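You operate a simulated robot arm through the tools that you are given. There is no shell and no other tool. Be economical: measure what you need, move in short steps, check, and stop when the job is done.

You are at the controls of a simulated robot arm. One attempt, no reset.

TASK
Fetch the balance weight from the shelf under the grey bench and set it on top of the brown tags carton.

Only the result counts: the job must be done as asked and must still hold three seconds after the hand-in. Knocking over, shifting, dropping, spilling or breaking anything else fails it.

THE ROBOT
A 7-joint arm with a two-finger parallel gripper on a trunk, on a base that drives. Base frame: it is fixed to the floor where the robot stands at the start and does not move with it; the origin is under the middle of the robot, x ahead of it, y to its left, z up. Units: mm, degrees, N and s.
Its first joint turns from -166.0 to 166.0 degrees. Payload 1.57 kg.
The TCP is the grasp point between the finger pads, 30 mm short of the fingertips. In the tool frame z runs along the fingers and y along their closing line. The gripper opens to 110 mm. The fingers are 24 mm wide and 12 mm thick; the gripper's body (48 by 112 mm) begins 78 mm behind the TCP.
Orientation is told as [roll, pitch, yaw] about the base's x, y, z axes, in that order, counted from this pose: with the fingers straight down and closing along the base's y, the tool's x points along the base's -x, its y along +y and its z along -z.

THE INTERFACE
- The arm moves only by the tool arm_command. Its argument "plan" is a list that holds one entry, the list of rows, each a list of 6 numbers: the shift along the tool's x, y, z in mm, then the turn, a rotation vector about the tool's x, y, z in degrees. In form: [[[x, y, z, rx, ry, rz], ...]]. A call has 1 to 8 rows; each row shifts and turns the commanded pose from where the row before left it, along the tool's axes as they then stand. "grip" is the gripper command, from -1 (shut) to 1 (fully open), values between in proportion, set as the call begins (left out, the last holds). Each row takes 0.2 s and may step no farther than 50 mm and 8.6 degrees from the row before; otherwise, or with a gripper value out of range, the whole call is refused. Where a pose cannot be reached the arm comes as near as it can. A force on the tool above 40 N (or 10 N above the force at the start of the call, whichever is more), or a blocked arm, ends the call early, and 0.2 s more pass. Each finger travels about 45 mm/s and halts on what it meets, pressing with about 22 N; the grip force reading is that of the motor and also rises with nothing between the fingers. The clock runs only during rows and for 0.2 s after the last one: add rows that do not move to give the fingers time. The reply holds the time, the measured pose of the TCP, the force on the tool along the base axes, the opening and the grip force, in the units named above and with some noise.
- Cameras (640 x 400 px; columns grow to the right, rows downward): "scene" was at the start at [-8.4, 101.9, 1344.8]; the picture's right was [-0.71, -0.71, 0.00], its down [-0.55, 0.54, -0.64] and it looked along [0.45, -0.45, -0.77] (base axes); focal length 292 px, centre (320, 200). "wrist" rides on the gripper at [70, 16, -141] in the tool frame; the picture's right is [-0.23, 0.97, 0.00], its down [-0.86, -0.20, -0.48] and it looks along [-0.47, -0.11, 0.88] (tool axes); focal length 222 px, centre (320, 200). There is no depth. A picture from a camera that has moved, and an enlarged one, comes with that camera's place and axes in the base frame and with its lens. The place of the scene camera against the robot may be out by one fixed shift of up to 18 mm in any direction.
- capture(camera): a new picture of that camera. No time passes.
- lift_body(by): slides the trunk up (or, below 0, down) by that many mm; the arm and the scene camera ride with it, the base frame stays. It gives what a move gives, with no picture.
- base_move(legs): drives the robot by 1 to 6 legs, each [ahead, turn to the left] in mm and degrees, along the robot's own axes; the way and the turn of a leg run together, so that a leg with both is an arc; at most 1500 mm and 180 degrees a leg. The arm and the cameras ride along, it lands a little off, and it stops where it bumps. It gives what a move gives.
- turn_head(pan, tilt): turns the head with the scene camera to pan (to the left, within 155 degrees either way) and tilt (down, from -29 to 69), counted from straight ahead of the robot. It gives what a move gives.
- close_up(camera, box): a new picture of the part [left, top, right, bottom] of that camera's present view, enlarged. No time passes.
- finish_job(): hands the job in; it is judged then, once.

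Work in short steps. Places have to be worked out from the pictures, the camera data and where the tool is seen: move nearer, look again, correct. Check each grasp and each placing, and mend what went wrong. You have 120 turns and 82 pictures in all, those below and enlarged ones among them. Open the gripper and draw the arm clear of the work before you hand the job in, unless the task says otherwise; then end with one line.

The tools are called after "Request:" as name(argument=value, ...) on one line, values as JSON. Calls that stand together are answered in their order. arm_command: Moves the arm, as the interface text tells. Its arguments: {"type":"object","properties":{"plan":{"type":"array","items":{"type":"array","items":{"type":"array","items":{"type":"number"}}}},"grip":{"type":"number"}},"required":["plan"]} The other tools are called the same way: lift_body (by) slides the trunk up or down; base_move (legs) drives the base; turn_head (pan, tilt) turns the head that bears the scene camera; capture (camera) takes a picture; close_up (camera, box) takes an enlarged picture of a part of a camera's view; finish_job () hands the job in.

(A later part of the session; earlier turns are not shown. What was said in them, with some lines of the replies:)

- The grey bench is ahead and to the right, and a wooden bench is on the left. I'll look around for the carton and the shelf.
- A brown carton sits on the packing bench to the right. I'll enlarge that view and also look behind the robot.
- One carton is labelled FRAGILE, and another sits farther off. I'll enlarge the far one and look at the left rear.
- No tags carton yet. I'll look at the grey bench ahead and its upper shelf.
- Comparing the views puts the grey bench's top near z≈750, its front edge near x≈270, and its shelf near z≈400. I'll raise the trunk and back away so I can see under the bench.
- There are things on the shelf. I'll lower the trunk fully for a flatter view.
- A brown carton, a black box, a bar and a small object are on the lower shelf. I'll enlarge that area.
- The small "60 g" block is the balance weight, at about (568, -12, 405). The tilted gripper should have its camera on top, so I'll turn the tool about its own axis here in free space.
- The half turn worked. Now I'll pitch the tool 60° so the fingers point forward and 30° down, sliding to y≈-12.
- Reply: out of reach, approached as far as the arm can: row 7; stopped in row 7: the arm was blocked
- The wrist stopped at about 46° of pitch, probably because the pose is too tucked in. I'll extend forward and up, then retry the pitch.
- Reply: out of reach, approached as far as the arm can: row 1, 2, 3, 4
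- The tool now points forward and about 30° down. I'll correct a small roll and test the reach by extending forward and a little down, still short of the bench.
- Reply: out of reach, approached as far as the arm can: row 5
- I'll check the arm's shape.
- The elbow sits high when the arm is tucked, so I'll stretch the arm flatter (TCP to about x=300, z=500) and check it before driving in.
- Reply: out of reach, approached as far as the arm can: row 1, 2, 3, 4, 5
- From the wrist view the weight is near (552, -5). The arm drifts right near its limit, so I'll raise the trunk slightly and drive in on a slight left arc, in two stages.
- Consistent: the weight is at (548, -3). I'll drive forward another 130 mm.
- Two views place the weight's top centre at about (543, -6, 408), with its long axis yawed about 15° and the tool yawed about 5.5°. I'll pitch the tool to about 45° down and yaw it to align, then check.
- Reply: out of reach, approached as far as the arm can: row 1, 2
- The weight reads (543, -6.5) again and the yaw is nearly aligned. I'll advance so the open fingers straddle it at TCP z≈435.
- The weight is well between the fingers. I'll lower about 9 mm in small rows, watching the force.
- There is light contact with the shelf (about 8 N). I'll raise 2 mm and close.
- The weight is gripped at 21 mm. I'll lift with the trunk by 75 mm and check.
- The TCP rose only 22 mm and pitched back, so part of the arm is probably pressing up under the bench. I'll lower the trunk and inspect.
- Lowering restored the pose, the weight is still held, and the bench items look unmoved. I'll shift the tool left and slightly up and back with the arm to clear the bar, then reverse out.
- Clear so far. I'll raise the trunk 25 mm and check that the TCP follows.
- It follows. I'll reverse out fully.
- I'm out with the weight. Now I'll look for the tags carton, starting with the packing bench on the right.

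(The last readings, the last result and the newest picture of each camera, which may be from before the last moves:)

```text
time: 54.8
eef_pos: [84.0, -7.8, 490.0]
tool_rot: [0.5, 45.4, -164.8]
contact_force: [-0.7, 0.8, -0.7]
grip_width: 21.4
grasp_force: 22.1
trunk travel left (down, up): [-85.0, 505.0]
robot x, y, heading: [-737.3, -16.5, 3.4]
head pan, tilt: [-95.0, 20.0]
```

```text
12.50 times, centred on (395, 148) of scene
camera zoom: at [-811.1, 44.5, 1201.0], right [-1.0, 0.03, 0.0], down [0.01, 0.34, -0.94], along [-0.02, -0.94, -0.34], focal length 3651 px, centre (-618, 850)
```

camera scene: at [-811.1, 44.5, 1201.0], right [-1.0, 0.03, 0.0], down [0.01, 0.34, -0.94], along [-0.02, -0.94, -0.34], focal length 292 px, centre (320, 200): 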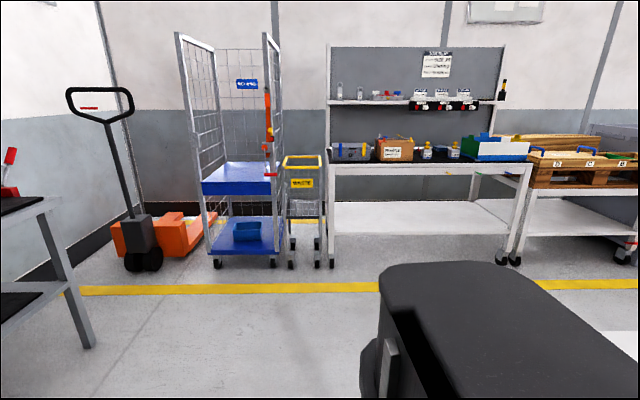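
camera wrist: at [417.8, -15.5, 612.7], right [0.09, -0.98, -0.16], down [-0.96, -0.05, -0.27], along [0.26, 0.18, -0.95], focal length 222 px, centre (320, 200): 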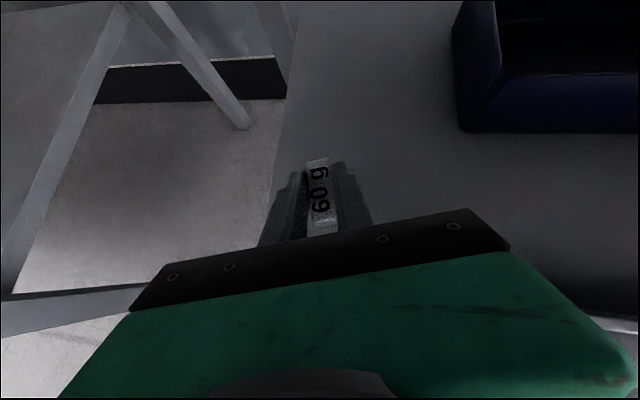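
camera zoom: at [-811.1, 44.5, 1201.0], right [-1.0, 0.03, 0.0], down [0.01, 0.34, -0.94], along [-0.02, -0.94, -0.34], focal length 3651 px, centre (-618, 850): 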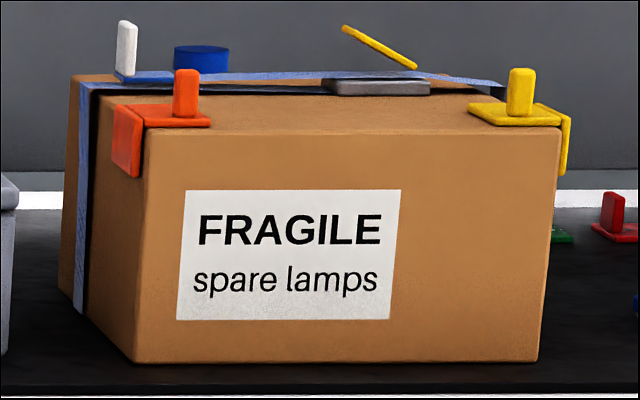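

That one holds "spare lamps", so it isn't the target. I'll inspect the carton on the grey bench shelf and the distant cartons behind.

Request:
turn_head(pan=-25, tilt=30)

Request:
close_up(camera="scene", box=[300, 90, 480, 202])

Request:
turn_head(pan=-155, tilt=15)

Request:
capture(camera="scene")

Request:
turn_head(pan=155, tilt=15)

Request:
capture(camera="scene")

```text
time: 56.2
eef_pos: [83.6, -7.0, 487.3]
tool_rot: [0.5, 45.4, -164.7]
contact_force: [-0.5, -0.9, -0.7]
grip_width: 21.2
grasp_force: 22.6
trunk travel left (down, up): [-85.0, 505.0]
robot x, y, heading: [-739.2, -17.8, 3.4]
head pan, tilt: [-25.0, 30.0]
```

```text
3.56 times, centred on (390, 146) of scene
camera zoom: at [-724.5, 104.3, 1184.9], right [-0.37, -0.93, 0.0], down [-0.46, 0.18, -0.87], along [0.81, -0.32, -0.5], focal length 1038 px, centre (71, 392)
```

zoom: 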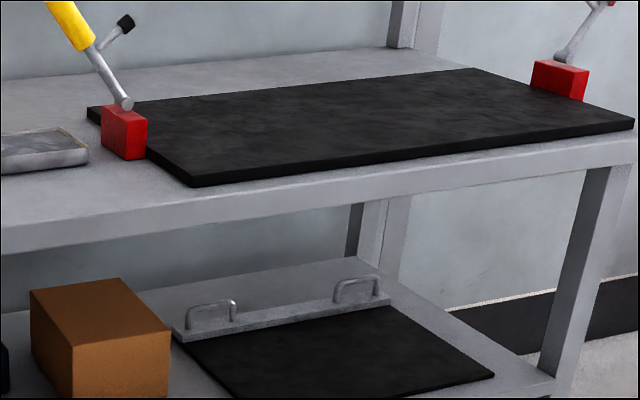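

```text
time: 58.3
eef_pos: [82.5, -7.1, 487.2]
tool_rot: [0.5, 45.2, -164.7]
contact_force: [0.5, -1.6, -1.4]
grip_width: 20.9
grasp_force: 22.1
trunk travel left (down, up): [-85.0, 505.0]
robot x, y, heading: [-737.0, -15.0, 3.4]
head pan, tilt: [-154.7, 15.0]
```

```text
42 pictures are left
camera scene: at [-890.5, 92.6, 1209.1], right [-0.48, 0.88, 0.0], down [0.23, 0.12, -0.97], along [-0.85, -0.47, -0.26], focal length 292 px, centre (320, 200)
```

scene: 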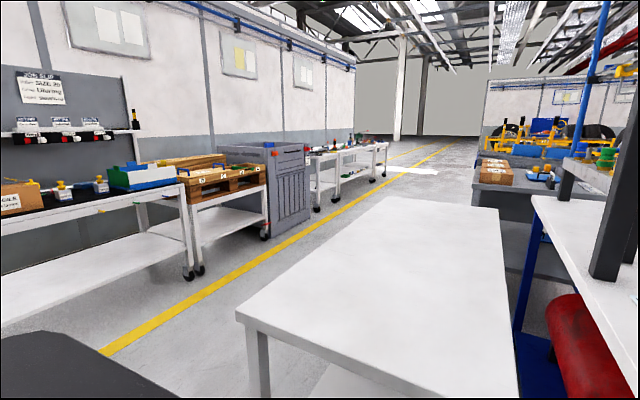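

```text
time: 62.5
eef_pos: [83.1, -8.2, 489.3]
tool_rot: [0.5, 45.3, -164.6]
contact_force: [-0.6, 0.0, -1.5]
grip_width: 21.0
grasp_force: 22.4
trunk travel left (down, up): [-85.0, 505.0]
robot x, y, heading: [-740.1, -20.0, 3.6]
head pan, tilt: [154.7, 15.0]
```

```text
41 pictures are left
camera scene: at [-895.3, 172.4, 1209.1], right [0.37, 0.93, 0.0], down [0.24, -0.1, -0.97], along [-0.9, 0.36, -0.26], focal length 292 px, centre (320, 200)
```

scene: 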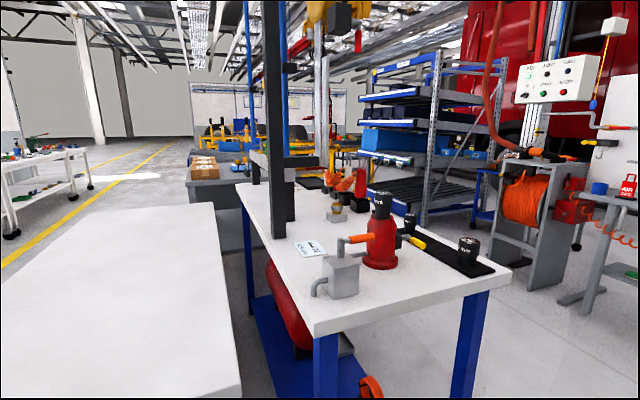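

I'll enlarge the far cartons from here.

Request:
close_up(camera="scene", box=[180, 140, 276, 200])

Request:
close_up(camera="scene", box=[0, 110, 160, 210])

```text
6.67 times, centred on (228, 170) of scene
camera zoom: at [-895.3, 172.4, 1209.1], right [0.37, 0.93, 0.0], down [0.24, -0.1, -0.97], along [-0.9, 0.36, -0.26], focal length 1947 px, centre (933, 400)
```

zoom: 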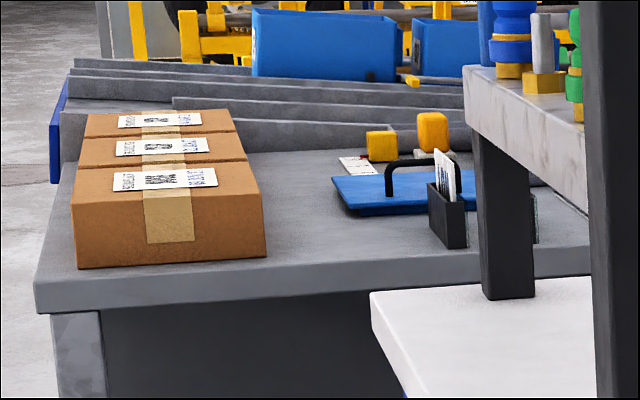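

```text
4.00 times, centred on (80, 160) of scene
camera zoom: at [-895.3, 172.4, 1209.1], right [0.37, 0.93, 0.0], down [0.24, -0.1, -0.97], along [-0.9, 0.36, -0.26], focal length 1168 px, centre (1280, 360)
```

zoom: 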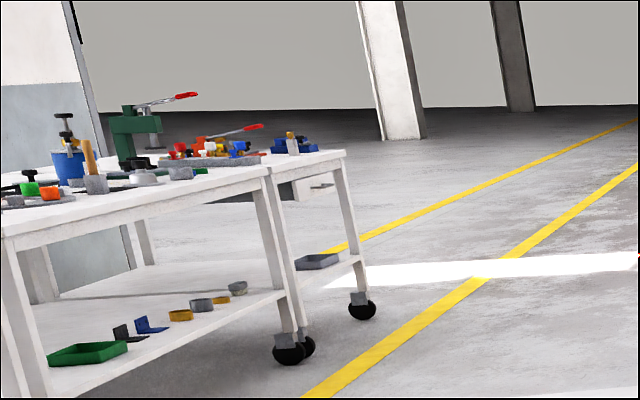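

Those don't look like it. I'll look at the wooden bench's boxes and shelf more closely.

Request:
turn_head(pan=40, tilt=25)

Request:
capture(camera="scene")

```text
time: 64.5
eef_pos: [84.2, -6.7, 488.0]
tool_rot: [0.5, 45.2, -164.7]
contact_force: [-0.3, 0.6, 0.1]
grip_width: 21.2
grasp_force: 22.2
trunk travel left (down, up): [-85.0, 505.0]
robot x, y, heading: [-737.6, -14.7, 3.2]
head pan, tilt: [40.0, 25.0]
```

```text
38 pictures are left
camera scene: at [-741.8, 201.0, 1192.9], right [0.69, -0.73, 0.0], down [-0.31, -0.29, -0.91], along [0.66, 0.62, -0.42], focal length 292 px, centre (320, 200)
```

scene: 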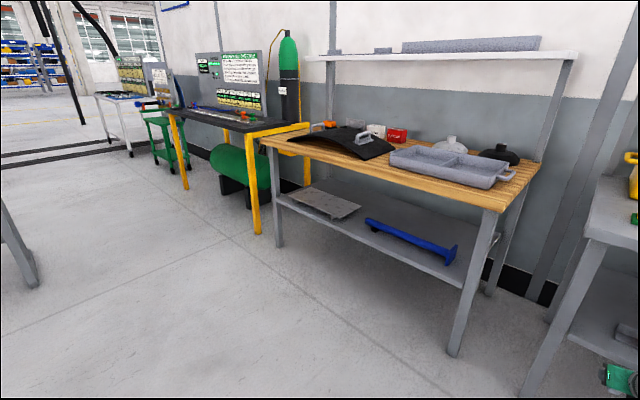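

Request:
close_up(camera="scene", box=[300, 105, 428, 185])

Request:
close_up(camera="scene", box=[90, 40, 330, 190])

```text
5.00 times, centred on (364, 145) of scene
camera zoom: at [-741.8, 201.0, 1192.9], right [0.69, -0.73, 0.0], down [-0.31, -0.29, -0.91], along [0.66, 0.62, -0.42], focal length 1460 px, centre (100, 475)
```

zoom: 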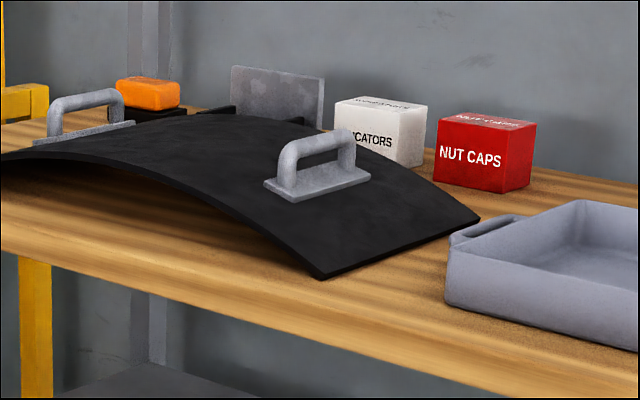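

```text
2.67 times, centred on (210, 115) of scene
camera zoom: at [-741.8, 201.0, 1192.9], right [0.69, -0.73, 0.0], down [-0.31, -0.29, -0.91], along [0.66, 0.62, -0.42], focal length 779 px, centre (613, 427)
```

zoom: 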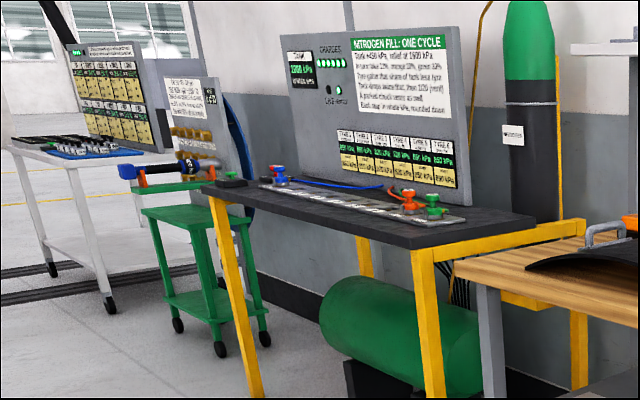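

Those are INDICATORS and NUT CAPS. I'll raise the trunk for a high view and look for another brown carton behind things.

Request:
lift_body(by=450)

Request:
turn_head(pan=5, tilt=30)

Request:
capture(camera="scene")

Request:
turn_head(pan=-110, tilt=25)

Request:
close_up(camera="scene", box=[100, 80, 500, 330])

```text
refused: 450 is not a number from -400 to 400
```

```text
time: 65.5
eef_pos: [83.3, -8.5, 488.9]
tool_rot: [0.6, 45.2, -164.8]
contact_force: [0.0, -1.0, -1.5]
grip_width: 20.9
grasp_force: 22.1
trunk travel left (down, up): [-85.0, 505.0]
robot x, y, heading: [-741.4, -15.4, 3.5]
head pan, tilt: [5.0, 30.0]
```

```text
35 pictures are left
camera scene: at [-719.2, 150.9, 1184.9], right [0.15, -0.99, 0.0], down [-0.49, -0.07, -0.87], along [0.86, 0.13, -0.5], focal length 292 px, centre (320, 200)
```

scene: 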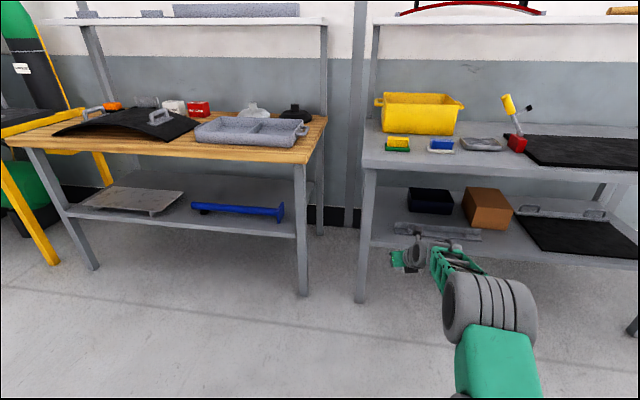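

```text
time: 67.4
eef_pos: [83.4, -7.1, 489.1]
tool_rot: [0.6, 45.3, -164.7]
contact_force: [-0.9, 0.6, -1.1]
grip_width: 21.1
grasp_force: 22.1
trunk travel left (down, up): [-85.0, 505.0]
robot x, y, heading: [-739.5, -20.1, 3.4]
head pan, tilt: [-110.0, 25.0]
```

```text
1.60 times, centred on (300, 205) of scene
camera zoom: at [-834.8, 49.2, 1192.9], right [-0.96, 0.28, 0.0], down [0.12, 0.41, -0.91], along [-0.26, -0.87, -0.42], focal length 467 px, centre (352, 192)
```

zoom: 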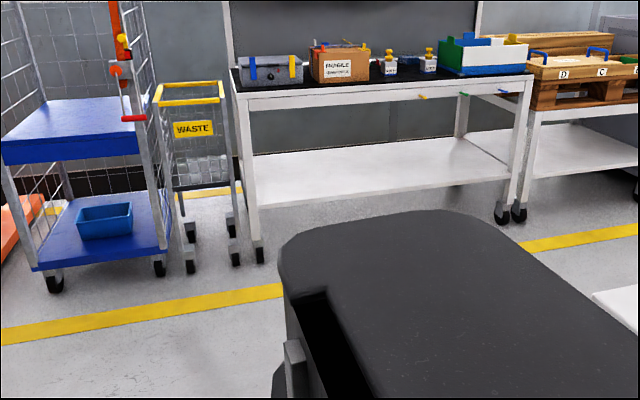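

I'll enlarge the shelf carton more strongly from here.

Request:
turn_head(pan=-15, tilt=25)

Request:
close_up(camera="scene", box=[330, 150, 426, 210])

```text
time: 69.1
eef_pos: [83.0, -7.4, 489.0]
tool_rot: [0.4, 45.4, -164.7]
contact_force: [-0.8, -0.5, -0.3]
grip_width: 21.1
grasp_force: 22.6
trunk travel left (down, up): [-85.0, 505.0]
robot x, y, heading: [-736.5, -15.0, 3.3]
head pan, tilt: [-15.0, 25.0]
```

```text
6.67 times, centred on (378, 180) of scene
camera zoom: at [-718.4, 119.1, 1192.9], right [-0.2, -0.98, 0.0], down [-0.41, 0.08, -0.91], along [0.89, -0.18, -0.42], focal length 1947 px, centre (-67, 333)
```

zoom: 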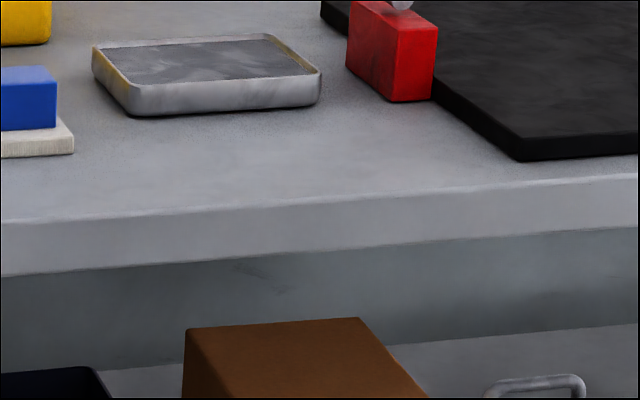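

The shelf carton's top is blank. I'll raise the trunk and look down over the benches and across the room.

Request:
lift_body(by=400)

Request:
turn_head(pan=35, tilt=35)

Request:
close_up(camera="scene", box=[200, 80, 560, 305])

Request:
turn_head(pan=-130, tilt=25)

Request:
capture(camera="scene")

```text
time: 73.0
eef_pos: [83.7, -7.7, 888.4]
tool_rot: [0.5, 45.3, -164.7]
contact_force: [0.0, 0.2, -0.4]
grip_width: 21.0
grasp_force: 22.0
trunk travel left (down, up): [-485.0, 105.0]
robot x, y, heading: [-735.3, -16.5, 3.3]
head pan, tilt: [-15.0, 25.0]
```

```text
time: 74.1
eef_pos: [83.1, -8.2, 887.2]
tool_rot: [0.5, 45.4, -164.7]
contact_force: [-0.5, 0.5, 0.2]
grip_width: 21.4
grasp_force: 21.7
trunk travel left (down, up): [-485.0, 105.0]
robot x, y, heading: [-740.5, -19.0, 3.4]
head pan, tilt: [35.0, 35.0]
```

```text
1.78 times, centred on (380, 192) of scene
camera zoom: at [-739.6, 192.3, 1577.1], right [0.62, -0.78, 0.0], down [-0.45, -0.36, -0.82], along [0.64, 0.51, -0.57], focal length 519 px, centre (213, 213)
```

zoom: 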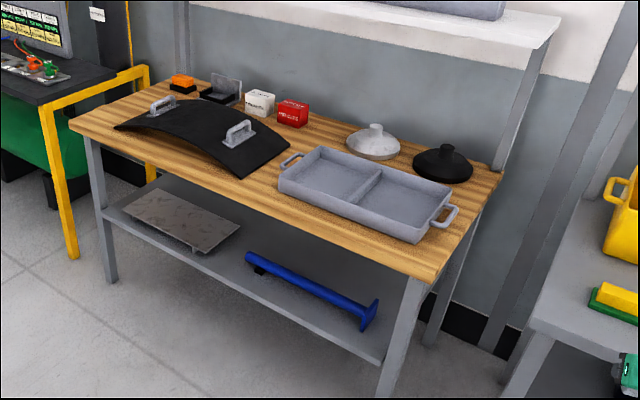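

```text
time: 76.7
eef_pos: [83.0, -7.0, 889.5]
tool_rot: [0.5, 45.4, -164.7]
contact_force: [0.0, -0.8, -0.1]
grip_width: 20.8
grasp_force: 22.0
trunk travel left (down, up): [-485.0, 105.0]
robot x, y, heading: [-735.4, -14.0, 3.4]
head pan, tilt: [-130.0, 25.0]
```

```text
31 pictures are left
camera scene: at [-863.4, 63.5, 1592.9], right [-0.8, 0.6, 0.0], down [0.25, 0.34, -0.91], along [-0.54, -0.73, -0.42], focal length 292 px, centre (320, 200)
```

scene: 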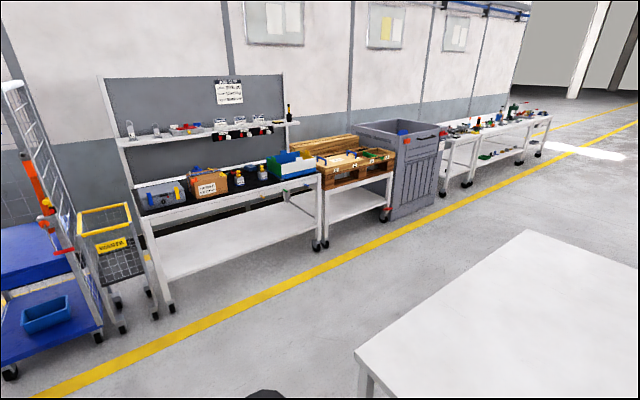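

No other carton on these. I'll check the left and rear-left once from this height before going around to see the shelf carton's other sides.

Request:
turn_head(pan=115, tilt=20)

Request:
capture(camera="scene")

Request:
base_move(legs=[[0, -63], [700, 0], [0, 60]])

Request:
turn_head(pan=30, tilt=35)

Request:
capture(camera="scene")

```text
time: 80.1
eef_pos: [83.5, -7.8, 889.0]
tool_rot: [0.5, 45.3, -164.7]
contact_force: [-0.6, 0.1, -0.2]
grip_width: 21.1
grasp_force: 21.7
trunk travel left (down, up): [-485.0, 105.0]
robot x, y, heading: [-740.4, -16.4, 3.4]
head pan, tilt: [115.0, 20.0]
```

```text
30 pictures are left
camera scene: at [-852.9, 219.5, 1601.0], right [0.88, 0.48, 0.0], down [0.16, -0.3, -0.94], along [-0.45, 0.83, -0.34], focal length 292 px, centre (320, 200)
```

scene: 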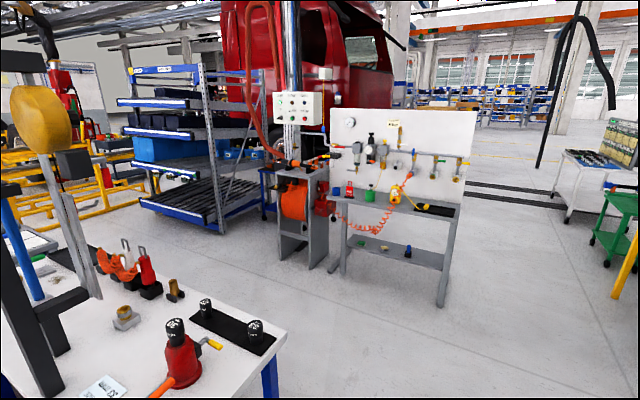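

```text
time: 89.4
eef_pos: [432.3, -658.6, 887.4]
tool_rot: [0.4, 45.3, -167.9]
contact_force: [0.3, 0.6, -0.9]
grip_width: 21.1
grasp_force: 22.1
trunk travel left (down, up): [-485.0, 105.0]
robot x, y, heading: [-389.9, -620.4, -0.1]
head pan, tilt: [115.0, 20.0]
```

```text
time: 91.0
eef_pos: [433.1, -660.4, 887.5]
tool_rot: [0.5, 45.3, -168.0]
contact_force: [0.0, 0.4, -1.1]
grip_width: 21.1
grasp_force: 21.9
trunk travel left (down, up): [-485.0, 105.0]
robot x, y, heading: [-389.9, -621.9, 0.0]
head pan, tilt: [30.0, 35.0]
```

```text
29 pictures are left
camera scene: at [-373.9, -420.2, 1577.1], right [0.5, -0.86, 0.0], down [-0.5, -0.29, -0.82], along [0.71, 0.41, -0.57], focal length 292 px, centre (320, 200)
```

scene: 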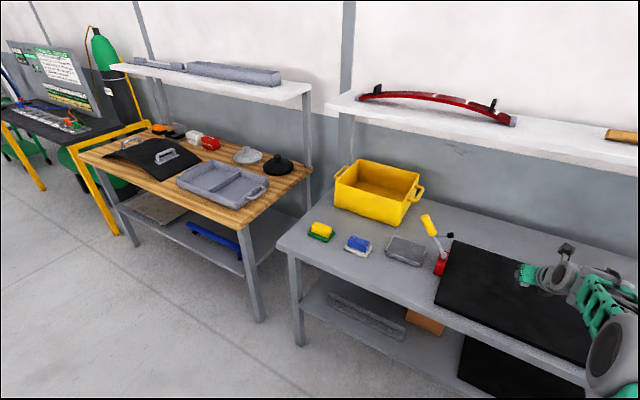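

The arm ended up over the bench mat but clear of it. I'll back off straight, then lower the trunk to see the carton's right side.

Request:
base_move(legs=[[-350, 0]])

Request:
lift_body(by=-350)

Request:
turn_head(pan=5, tilt=30)

Request:
capture(camera="scene")

```text
time: 93.2
eef_pos: [83.0, -659.9, 888.2]
tool_rot: [0.5, 45.3, -168.0]
contact_force: [-0.3, -0.2, -0.6]
grip_width: 21.0
grasp_force: 21.6
trunk travel left (down, up): [-485.0, 105.0]
robot x, y, heading: [-739.2, -623.4, 0.3]
head pan, tilt: [30.0, 35.0]
```

```text
time: 96.7
eef_pos: [83.3, -660.8, 538.3]
tool_rot: [0.5, 45.4, -168.0]
contact_force: [-0.3, -1.2, -1.7]
grip_width: 21.3
grasp_force: 22.0
trunk travel left (down, up): [-135.0, 455.0]
robot x, y, heading: [-736.4, -623.0, 0.1]
head pan, tilt: [30.0, 35.0]
```

```text
time: 97.5
eef_pos: [82.8, -661.5, 538.0]
tool_rot: [0.4, 45.2, -167.9]
contact_force: [-1.1, 0.3, 0.1]
grip_width: 21.1
grasp_force: 22.2
trunk travel left (down, up): [-135.0, 455.0]
robot x, y, heading: [-739.3, -627.4, -0.1]
head pan, tilt: [5.0, 30.0]
```

```text
28 pictures are left
camera scene: at [-710.5, -457.6, 1234.9], right [0.09, -1.0, 0.0], down [-0.5, -0.05, -0.87], along [0.86, 0.08, -0.5], focal length 292 px, centre (320, 200)
```

scene: 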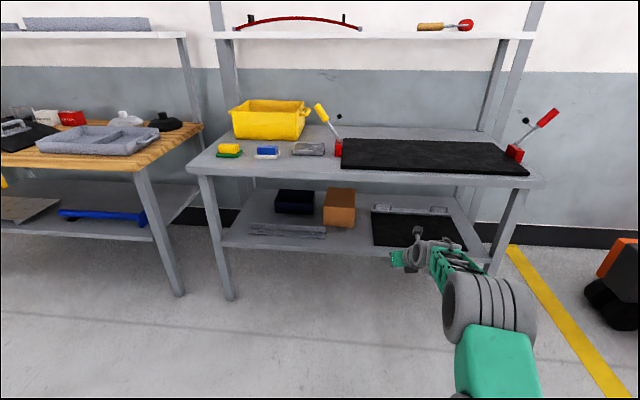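

Request:
close_up(camera="scene", box=[230, 170, 390, 270])

Request:
close_up(camera="scene", box=[0, 90, 130, 171])

```text
4.00 times, centred on (310, 220) of scene
camera zoom: at [-710.5, -457.6, 1234.9], right [0.09, -1.0, 0.0], down [-0.5, -0.05, -0.87], along [0.86, 0.08, -0.5], focal length 1168 px, centre (360, 120)
```

zoom: 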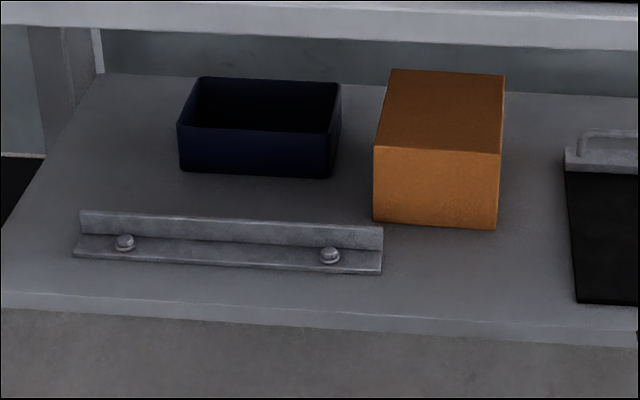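

```text
4.92 times, centred on (65, 130) of scene
camera zoom: at [-710.5, -457.6, 1234.9], right [0.09, -1.0, 0.0], down [-0.5, -0.05, -0.87], along [0.86, 0.08, -0.5], focal length 1438 px, centre (1575, 542)
```

zoom: 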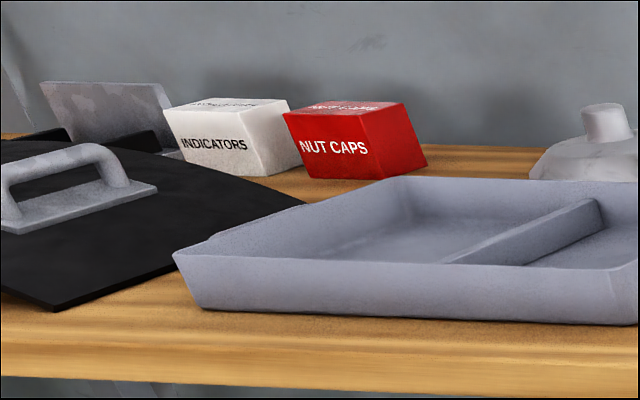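

The front and top are plain, so I still need the carton's right side. I'll turn the arm to the left and reverse right to get a viewpoint from that side.

Request:
base_move(legs=[[0, 90], [-500, 0]])

Request:
turn_head(pan=-65, tilt=25)

Request:
capture(camera="scene")

```text
time: 104.3
eef_pos: [-702.4, -298.8, 538.0]
tool_rot: [0.5, 45.4, -77.2]
contact_force: [-0.4, -0.1, -0.6]
grip_width: 21.2
grasp_force: 22.3
trunk travel left (down, up): [-135.0, 455.0]
robot x, y, heading: [-728.8, -1117.5, 90.9]
head pan, tilt: [5.0, 30.0]
```

```text
time: 105.7
eef_pos: [-704.0, -298.3, 538.1]
tool_rot: [0.5, 45.4, -77.1]
contact_force: [0.2, -0.4, -1.0]
grip_width: 21.0
grasp_force: 22.0
trunk travel left (down, up): [-135.0, 455.0]
robot x, y, heading: [-726.6, -1116.6, 90.8]
head pan, tilt: [-65.0, 25.0]
```

```text
25 pictures are left
camera scene: at [-803.2, -1136.1, 1242.9], right [0.44, -0.9, 0.0], down [-0.38, -0.18, -0.91], along [0.81, 0.4, -0.42], focal length 292 px, centre (320, 200)
```

scene: 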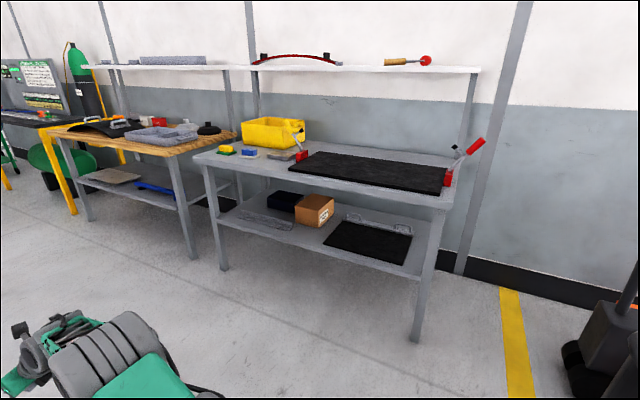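

There is a label on its right side. I'll enlarge it.

Request:
close_up(camera="scene", box=[280, 185, 360, 235])

```text
8.00 times, centred on (320, 210) of scene
camera zoom: at [-803.2, -1136.1, 1242.9], right [0.44, -0.9, 0.0], down [-0.38, -0.18, -0.91], along [0.81, 0.4, -0.42], focal length 2337 px, centre (320, 120)
```

zoom: 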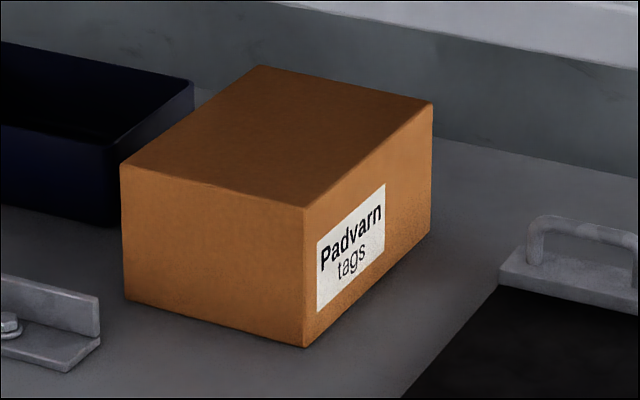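

The label reads "Padvarn tags", so this is the target carton. It spans about x 483–687 and y -352..-502, with its top near z≈505 and the bench underside at about 735. I'll set a flatter, low-trunk arm pose here in the open: raise the arm 100 mm, pitch to about 61°, then lower the trunk 100 mm.

Request:
arm_command(plan=[[[17.7, 0, -17.7, 0, 0, 0], [17.7, 0, -17.7, 0, 0, 0], [17.7, 0, -17.7, 0, 0, 0], [17.7, 0, -17.7, 0, 0, 0], [0, 0, 0, 0, 8, 0], [0, 0, 0, 0, 8, 0]]])

Request:
lift_body(by=-100)

Request:
turn_head(pan=-15, tilt=45)

Request:
capture(camera="scene")

```text
time: 107.1
eef_pos: [-703.9, -298.4, 638.9]
tool_rot: [0.7, 61.5, -76.9]
contact_force: [-0.3, 0.2, -1.1]
grip_width: 21.0
grasp_force: 21.8
trunk travel left (down, up): [-135.0, 455.0]
robot x, y, heading: [-727.4, -1114.9, 91.0]
head pan, tilt: [-65.0, 25.0]
```

```text
time: 108.5
eef_pos: [-703.7, -299.1, 538.4]
tool_rot: [0.7, 61.3, -77.0]
contact_force: [0.5, -0.2, -0.7]
grip_width: 21.1
grasp_force: 22.3
trunk travel left (down, up): [-35.0, 555.0]
robot x, y, heading: [-731.2, -1116.9, 90.9]
head pan, tilt: [-65.0, 25.0]
```

```text
time: 109.6
eef_pos: [-703.6, -296.9, 538.0]
tool_rot: [0.7, 61.3, -77.1]
contact_force: [0.1, 0.2, -1.2]
grip_width: 20.7
grasp_force: 21.5
trunk travel left (down, up): [-35.0, 555.0]
robot x, y, heading: [-728.9, -1115.8, 90.9]
head pan, tilt: [-15.0, 45.0]
```

```text
23 pictures are left
camera scene: at [-866.2, -1097.5, 1112.3], right [0.97, -0.24, 0.0], down [-0.17, -0.69, -0.71], along [0.17, 0.69, -0.71], focal length 292 px, centre (320, 200)
```

scene: 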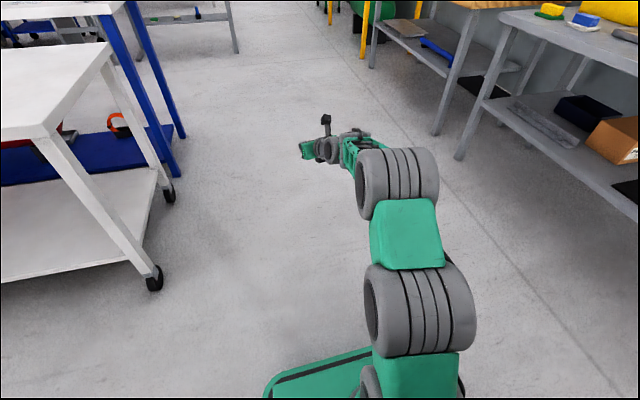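

The pose was reached. I'll triangulate the elbow and forearm height from two head positions to be sure they fit under the bench.

Request:
turn_head(pan=10, tilt=40)

Request:
capture(camera="scene")

Request:
turn_head(pan=-70, tilt=40)

Request:
capture(camera="scene")

```text
time: 110.5
eef_pos: [-703.6, -297.4, 537.7]
tool_rot: [0.6, 61.2, -77.0]
contact_force: [0.1, -1.2, -0.8]
grip_width: 21.0
grasp_force: 22.3
trunk travel left (down, up): [-35.0, 555.0]
robot x, y, heading: [-729.2, -1115.5, 90.8]
head pan, tilt: [10.0, 40.0]
```

```text
22 pictures are left
camera scene: at [-902.0, -1092.9, 1119.5], right [0.98, 0.19, 0.0], down [0.12, -0.63, -0.77], along [-0.14, 0.75, -0.64], focal length 292 px, centre (320, 200)
```

scene: 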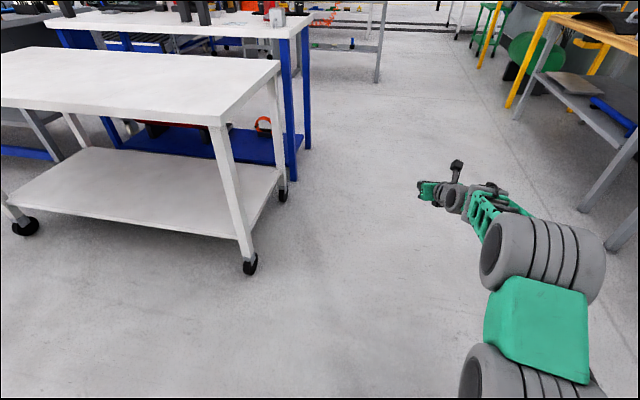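

```text
time: 112.0
eef_pos: [-703.9, -297.3, 539.4]
tool_rot: [0.7, 61.4, -77.0]
contact_force: [-0.1, 0.5, -0.3]
grip_width: 21.2
grasp_force: 22.1
trunk travel left (down, up): [-35.0, 555.0]
robot x, y, heading: [-729.4, -1118.2, 90.9]
head pan, tilt: [-70.0, 40.0]
```

```text
21 pictures are left
camera scene: at [-806.6, -1146.0, 1119.6], right [0.36, -0.93, 0.0], down [-0.6, -0.23, -0.77], along [0.72, 0.27, -0.64], focal length 292 px, centre (320, 200)
```

scene: 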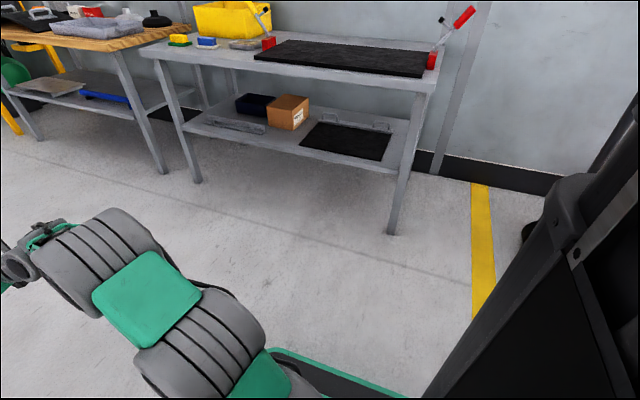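

The elbow sits high (about z 800) but will stay in front of the bench. The forearm needs to be flatter, so I'll pitch the tool to about 20° down, stretch a further 65 mm, and trade arm height for trunk height.

Request:
arm_command(plan=[[[0, 0, 0, 0, 8.5, 0], [13.6, 3.7, 11.8, 0, 0, 0], [13.6, 3.7, 11.8, 0, 0, 0], [13.6, 3.7, 11.8, 0, 0, 0], [13.6, 3.7, 11.8, 0, 0, 0]]])

Request:
lift_body(by=-34)

```text
time: 113.2
eef_pos: [-702.6, -231.4, 574.0]
tool_rot: [1.0, 69.8, -76.6]
contact_force: [0.2, 0.4, -0.2]
grip_width: 20.9
grasp_force: 22.0
trunk travel left (down, up): [-35.0, 555.0]
robot x, y, heading: [-728.5, -1118.8, 91.0]
head pan, tilt: [-70.0, 40.0]
```

```text
time: 114.0
eef_pos: [-702.6, -232.2, 541.0]
tool_rot: [0.9, 69.8, -76.6]
contact_force: [-0.1, -0.2, -0.1]
grip_width: 20.9
grasp_force: 22.0
trunk travel left (down, up): [-1.0, 589.0]
robot x, y, heading: [-730.3, -1113.7, 91.0]
head pan, tilt: [-70.0, 40.0]
```

Pose reached. I'll drive back to face the bench in line with the carton (target robot ≈ (-740, -382), heading 0) and raise the trunk 25 mm for clearance.

Request:
base_move(legs=[[734, 0], [0, -91]])

Request:
lift_body(by=25)

Request:
capture(camera="wrist")

```text
time: 121.8
eef_pos: [144.0, -429.9, 539.8]
tool_rot: [0.9, 69.9, -167.6]
contact_force: [0.2, -0.4, -1.1]
grip_width: 21.1
grasp_force: 21.9
trunk travel left (down, up): [-1.0, 589.0]
robot x, y, heading: [-740.9, -388.2, 0.2]
head pan, tilt: [-70.0, 40.0]
```

```text
time: 122.5
eef_pos: [144.9, -430.5, 564.7]
tool_rot: [1.0, 69.9, -167.4]
contact_force: [1.1, 0.5, -1.0]
grip_width: 21.2
grasp_force: 22.2
trunk travel left (down, up): [-26.0, 564.0]
robot x, y, heading: [-743.7, -392.0, 0.1]
head pan, tilt: [-70.0, 40.0]
```

```text
20 pictures are left
camera wrist: at [41.3, -466.0, 678.9], right [0.12, -0.97, -0.21], down [-0.77, 0.04, -0.64], along [0.63, 0.23, -0.74], focal length 222 px, centre (320, 200)
```

wrist: 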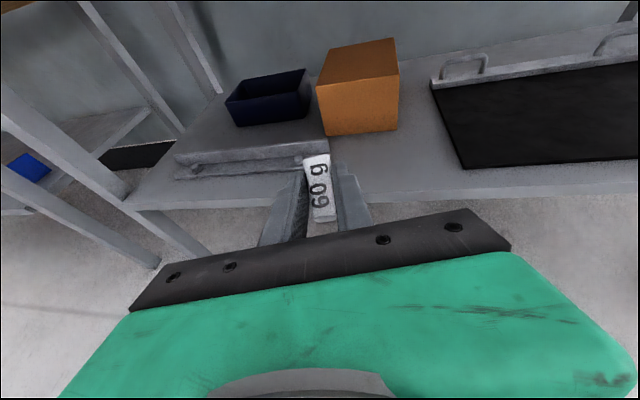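

The wrist view puts the carton at y -370..-520, front face x≈472, top z≈507. I'll drive in part-way (TCP still short of the carton) and recheck.

Request:
base_move(legs=[[240, -0.7]])

Request:
turn_head(pan=-10, tilt=40)

Request:
capture(camera="wrist")

Request:
capture(camera="scene")

```text
time: 124.3
eef_pos: [385.3, -439.8, 563.7]
tool_rot: [0.9, 69.9, -168.1]
contact_force: [0.5, -0.5, -1.3]
grip_width: 21.0
grasp_force: 21.7
trunk travel left (down, up): [-26.0, 564.0]
robot x, y, heading: [-500.7, -393.3, -0.7]
head pan, tilt: [-70.0, 40.0]
```

```text
time: 125.6
eef_pos: [383.7, -439.7, 563.1]
tool_rot: [1.0, 69.8, -168.1]
contact_force: [-0.3, 0.1, -0.5]
grip_width: 20.7
grasp_force: 21.9
trunk travel left (down, up): [-26.0, 564.0]
robot x, y, heading: [-500.7, -390.8, -0.6]
head pan, tilt: [-10.0, 40.0]
```

```text
19 pictures are left
camera wrist: at [281.3, -475.4, 679.0], right [0.11, -0.97, -0.21], down [-0.77, 0.05, -0.64], along [0.63, 0.23, -0.74], focal length 222 px, centre (320, 200)
```

wrist: 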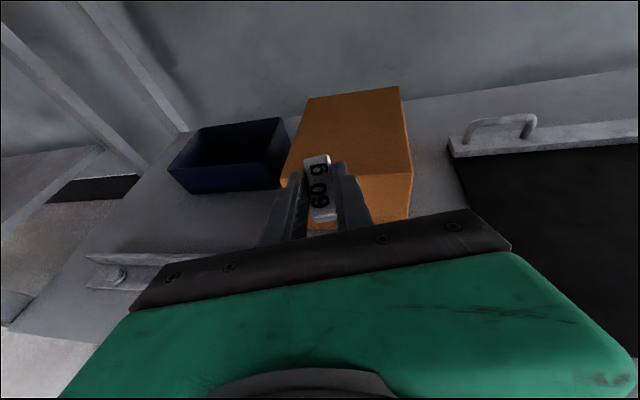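

```text
18 pictures are left
camera scene: at [-476.8, -247.7, 1110.5], right [-0.18, -0.98, 0.0], down [-0.63, 0.12, -0.77], along [0.75, -0.14, -0.64], focal length 292 px, centre (320, 200)
```

scene: 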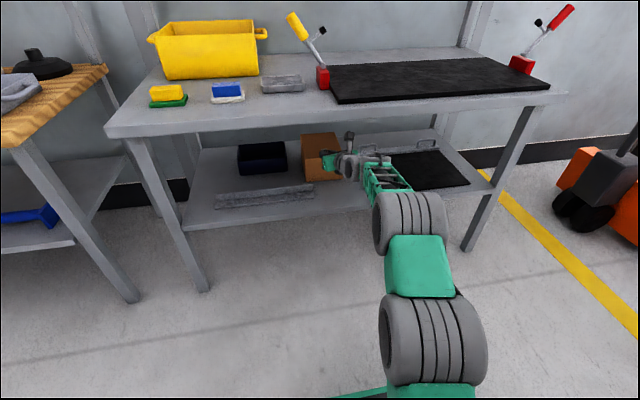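

The carton spans about x 468–676 and y -370..-522. I'll drive 130 mm more so the weight is over its front-middle part.

Request:
base_move(legs=[[70, 0]])

Request:
base_move(legs=[[62, 0]])

Request:
capture(camera="wrist")

Request:
capture(camera="scene")

```text
time: 126.6
eef_pos: [454.9, -441.8, 563.6]
tool_rot: [1.0, 69.8, -168.1]
contact_force: [-0.3, -0.8, 0.0]
grip_width: 20.8
grasp_force: 22.1
trunk travel left (down, up): [-26.0, 564.0]
robot x, y, heading: [-429.4, -394.4, -0.6]
head pan, tilt: [-10.0, 40.0]
```

```text
time: 127.6
eef_pos: [516.5, -439.9, 564.4]
tool_rot: [1.1, 69.7, -168.2]
contact_force: [0.7, 0.0, -0.6]
grip_width: 20.9
grasp_force: 21.6
trunk travel left (down, up): [-26.0, 564.0]
robot x, y, heading: [-367.5, -390.4, -0.4]
head pan, tilt: [-10.0, 40.0]
```

```text
17 pictures are left
camera wrist: at [413.8, -475.9, 678.9], right [0.11, -0.97, -0.21], down [-0.77, 0.05, -0.64], along [0.63, 0.23, -0.74], focal length 222 px, centre (320, 200)
```

wrist: 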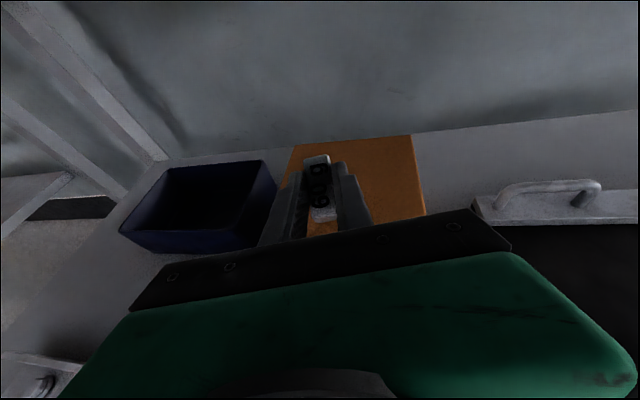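

```text
16 pictures are left
camera scene: at [-344.5, -248.9, 1110.5], right [-0.18, -0.98, 0.0], down [-0.63, 0.12, -0.77], along [0.75, -0.14, -0.64], focal length 292 px, centre (320, 200)
```

scene: 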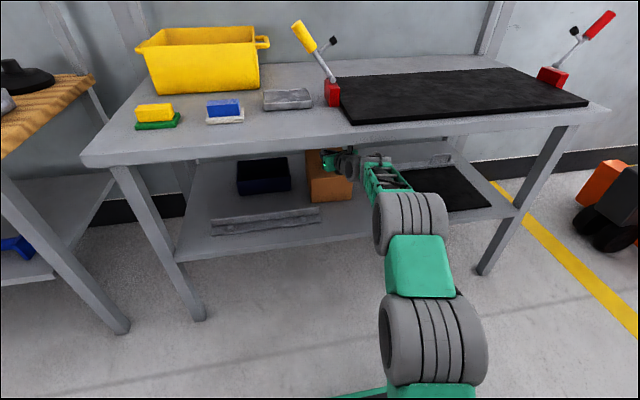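

The weight is over the carton with nothing touching. I'll lower with the arm: 14 mm first, then small rows watching the force.

Request:
arm_command(plan=[[[-6.6, 0, 2.4, 0, 0, 0], [-6.6, 0, 2.4, 0, 0, 0]]])

Request:
arm_command(plan=[[[-1.9, 0, 0.7, 0, 0, 0], [-1.9, 0, 0.7, 0, 0, 0], [-1.9, 0, 0.7, 0, 0, 0]]])

```text
time: 128.2
eef_pos: [517.3, -439.6, 549.0]
tool_rot: [1.0, 69.7, -168.1]
contact_force: [0.3, 0.1, -0.7]
grip_width: 21.1
grasp_force: 22.2
trunk travel left (down, up): [-26.0, 564.0]
robot x, y, heading: [-364.3, -391.3, -0.2]
head pan, tilt: [-10.0, 40.0]
```

```text
time: 129.0
eef_pos: [516.7, -439.8, 543.9]
tool_rot: [1.0, 69.9, -168.1]
contact_force: [-0.3, 0.7, 0.6]
grip_width: 20.8
grasp_force: 21.4
trunk travel left (down, up): [-26.0, 564.0]
robot x, y, heading: [-368.1, -392.5, -0.5]
head pan, tilt: [-10.0, 40.0]
```

No contact at z=544. I'll keep lowering in small rows.

Request:
arm_command(plan=[[[-1.9, 0, 0.7, 0, 0, 0], [-1.9, 0, 0.7, 0, 0, 0], [-1.9, 0, 0.7, 0, 0, 0]]])

Request:
close_up(camera="scene", box=[290, 130, 386, 210])

```text
time: 129.8
eef_pos: [517.3, -440.0, 542.9]
tool_rot: [1.5, 70.3, -167.7]
contact_force: [1.8, -0.3, 14.7]
grip_width: 21.3
grasp_force: 22.0
trunk travel left (down, up): [-26.0, 564.0]
robot x, y, heading: [-366.8, -390.4, -0.4]
head pan, tilt: [-10.0, 40.0]
```

```text
5.00 times, centred on (338, 170) of scene
camera zoom: at [-345.8, -248.8, 1110.8], right [-0.18, -0.98, 0.0], down [-0.63, 0.12, -0.77], along [0.75, -0.14, -0.64], focal length 1460 px, centre (230, 350)
```

zoom: 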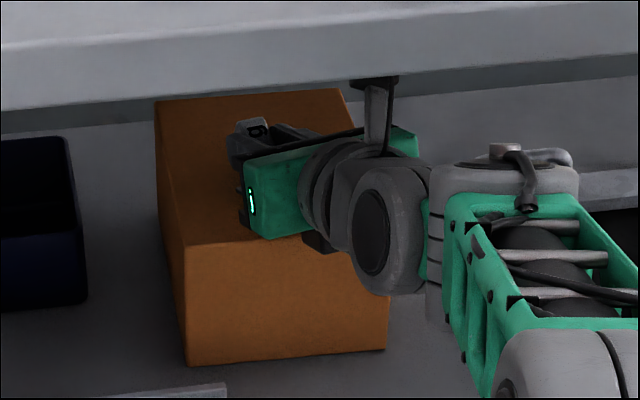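

Contact is at z≈543, as predicted for the weight's rear edge on the carton. I'll back off 2 mm and open partially.

Request:
arm_command(plan=[[[2.8, 0, -1.0, 0, 0, 0], [0, 0, 0, 0, 0, 0]]])

Request:
arm_command(plan=[[[0, 0, 0, 0, 0, 0], [0, 0, 0, 0, 0, 0], [0, 0, 0, 0, 0, 0], [0, 0, 0, 0, 0, 0]]], grip=-0.1)

Request:
close_up(camera="wrist", box=[220, 110, 440, 247])

```text
time: 130.4
eef_pos: [517.7, -441.5, 543.7]
tool_rot: [0.9, 69.9, -167.9]
contact_force: [4.2, -0.4, 14.1]
grip_width: 20.8
grasp_force: 21.7
trunk travel left (down, up): [-26.0, 564.0]
robot x, y, heading: [-367.5, -393.9, -0.5]
head pan, tilt: [-10.0, 40.0]
```

```text
time: 131.4
eef_pos: [516.5, -441.1, 540.4]
tool_rot: [0.9, 69.8, -168.2]
contact_force: [-0.3, 0.0, -0.3]
grip_width: 49.5
grasp_force: 0.0
trunk travel left (down, up): [-26.0, 564.0]
robot x, y, heading: [-365.6, -397.1, -0.3]
head pan, tilt: [-10.0, 40.0]
```

```text
2.91 times, centred on (330, 178) of wrist
camera zoom: at [414.0, -475.9, 655.5], right [0.11, -0.97, -0.21], down [-0.77, 0.05, -0.64], along [0.63, 0.23, -0.74], focal length 646 px, centre (291, 262)
```

zoom: 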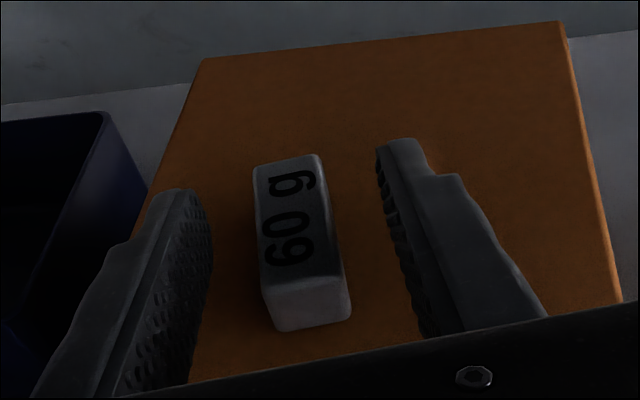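

The weight lies flat on the carton. I'll raise the open gripper and reverse straight out.

Request:
arm_command(plan=[[[9.4, 0, -3.4, 0, 0, 0], [9.4, 0, -3.4, 0, 0, 0]]])

Request:
base_move(legs=[[-130, 0], [-300, 0]])

Request:
capture(camera="scene")

Request:
capture(camera="wrist")

```text
time: 132.0
eef_pos: [516.6, -439.2, 561.0]
tool_rot: [1.0, 69.9, -168.0]
contact_force: [-0.2, -0.9, 0.8]
grip_width: 49.3
grasp_force: 0.0
trunk travel left (down, up): [-26.0, 564.0]
robot x, y, heading: [-366.3, -395.0, -0.5]
head pan, tilt: [-10.0, 40.0]
```

```text
time: 134.9
eef_pos: [88.2, -438.4, 560.2]
tool_rot: [1.0, 69.7, -168.3]
contact_force: [-0.5, -0.4, 0.1]
grip_width: 49.3
grasp_force: 0.1
trunk travel left (down, up): [-26.0, 564.0]
robot x, y, heading: [-795.0, -386.9, -0.7]
head pan, tilt: [-10.0, 40.0]
```

```text
13 pictures are left
camera scene: at [-772.4, -244.4, 1110.5], right [-0.19, -0.98, 0.0], down [-0.63, 0.12, -0.77], along [0.75, -0.14, -0.64], focal length 292 px, centre (320, 200)
```

scene: 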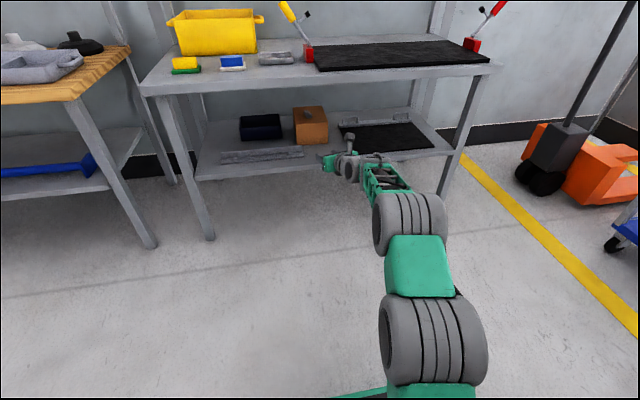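

```text
12 pictures are left
camera wrist: at [-14.6, -473.7, 675.4], right [0.11, -0.97, -0.21], down [-0.77, 0.05, -0.64], along [0.63, 0.23, -0.74], focal length 222 px, centre (320, 200)
```

wrist: 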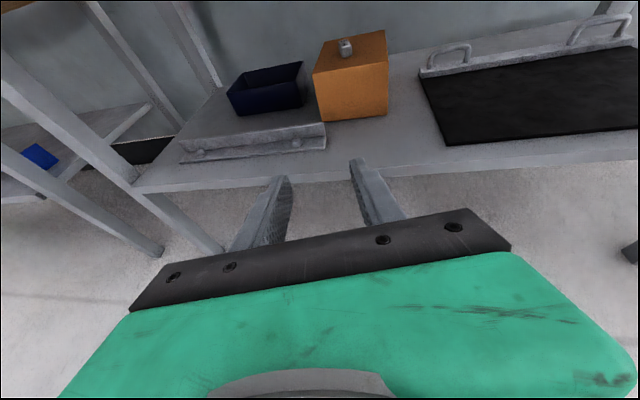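

The weight rests on the Padvarn tags carton, the other items are undisturbed, and the gripper is open and clear. I'll open it fully and hand in.

Request:
arm_command(plan=[[[0, 0, 0, 0, 0, 0], [0, 0, 0, 0, 0, 0], [0, 0, 0, 0, 0, 0], [0, 0, 0, 0, 0, 0]]], grip=1)

Request:
finish_job()

```text
time: 135.9
eef_pos: [89.3, -438.3, 560.9]
tool_rot: [1.0, 69.7, -168.3]
contact_force: [-0.1, 0.3, -0.6]
grip_width: 110.0
grasp_force: 0.0
trunk travel left (down, up): [-26.0, 564.0]
robot x, y, heading: [-797.2, -389.4, -0.8]
head pan, tilt: [-10.0, 40.0]
```

```text
The job is handed in.
```

The 60 g balance weight is lying flat on top of the brown "Padvarn tags" carton on the grey bench's lower shelf; the arm pressed up under the bench once while lifting it, but nothing looked moved afterwards, and the job is handed in.
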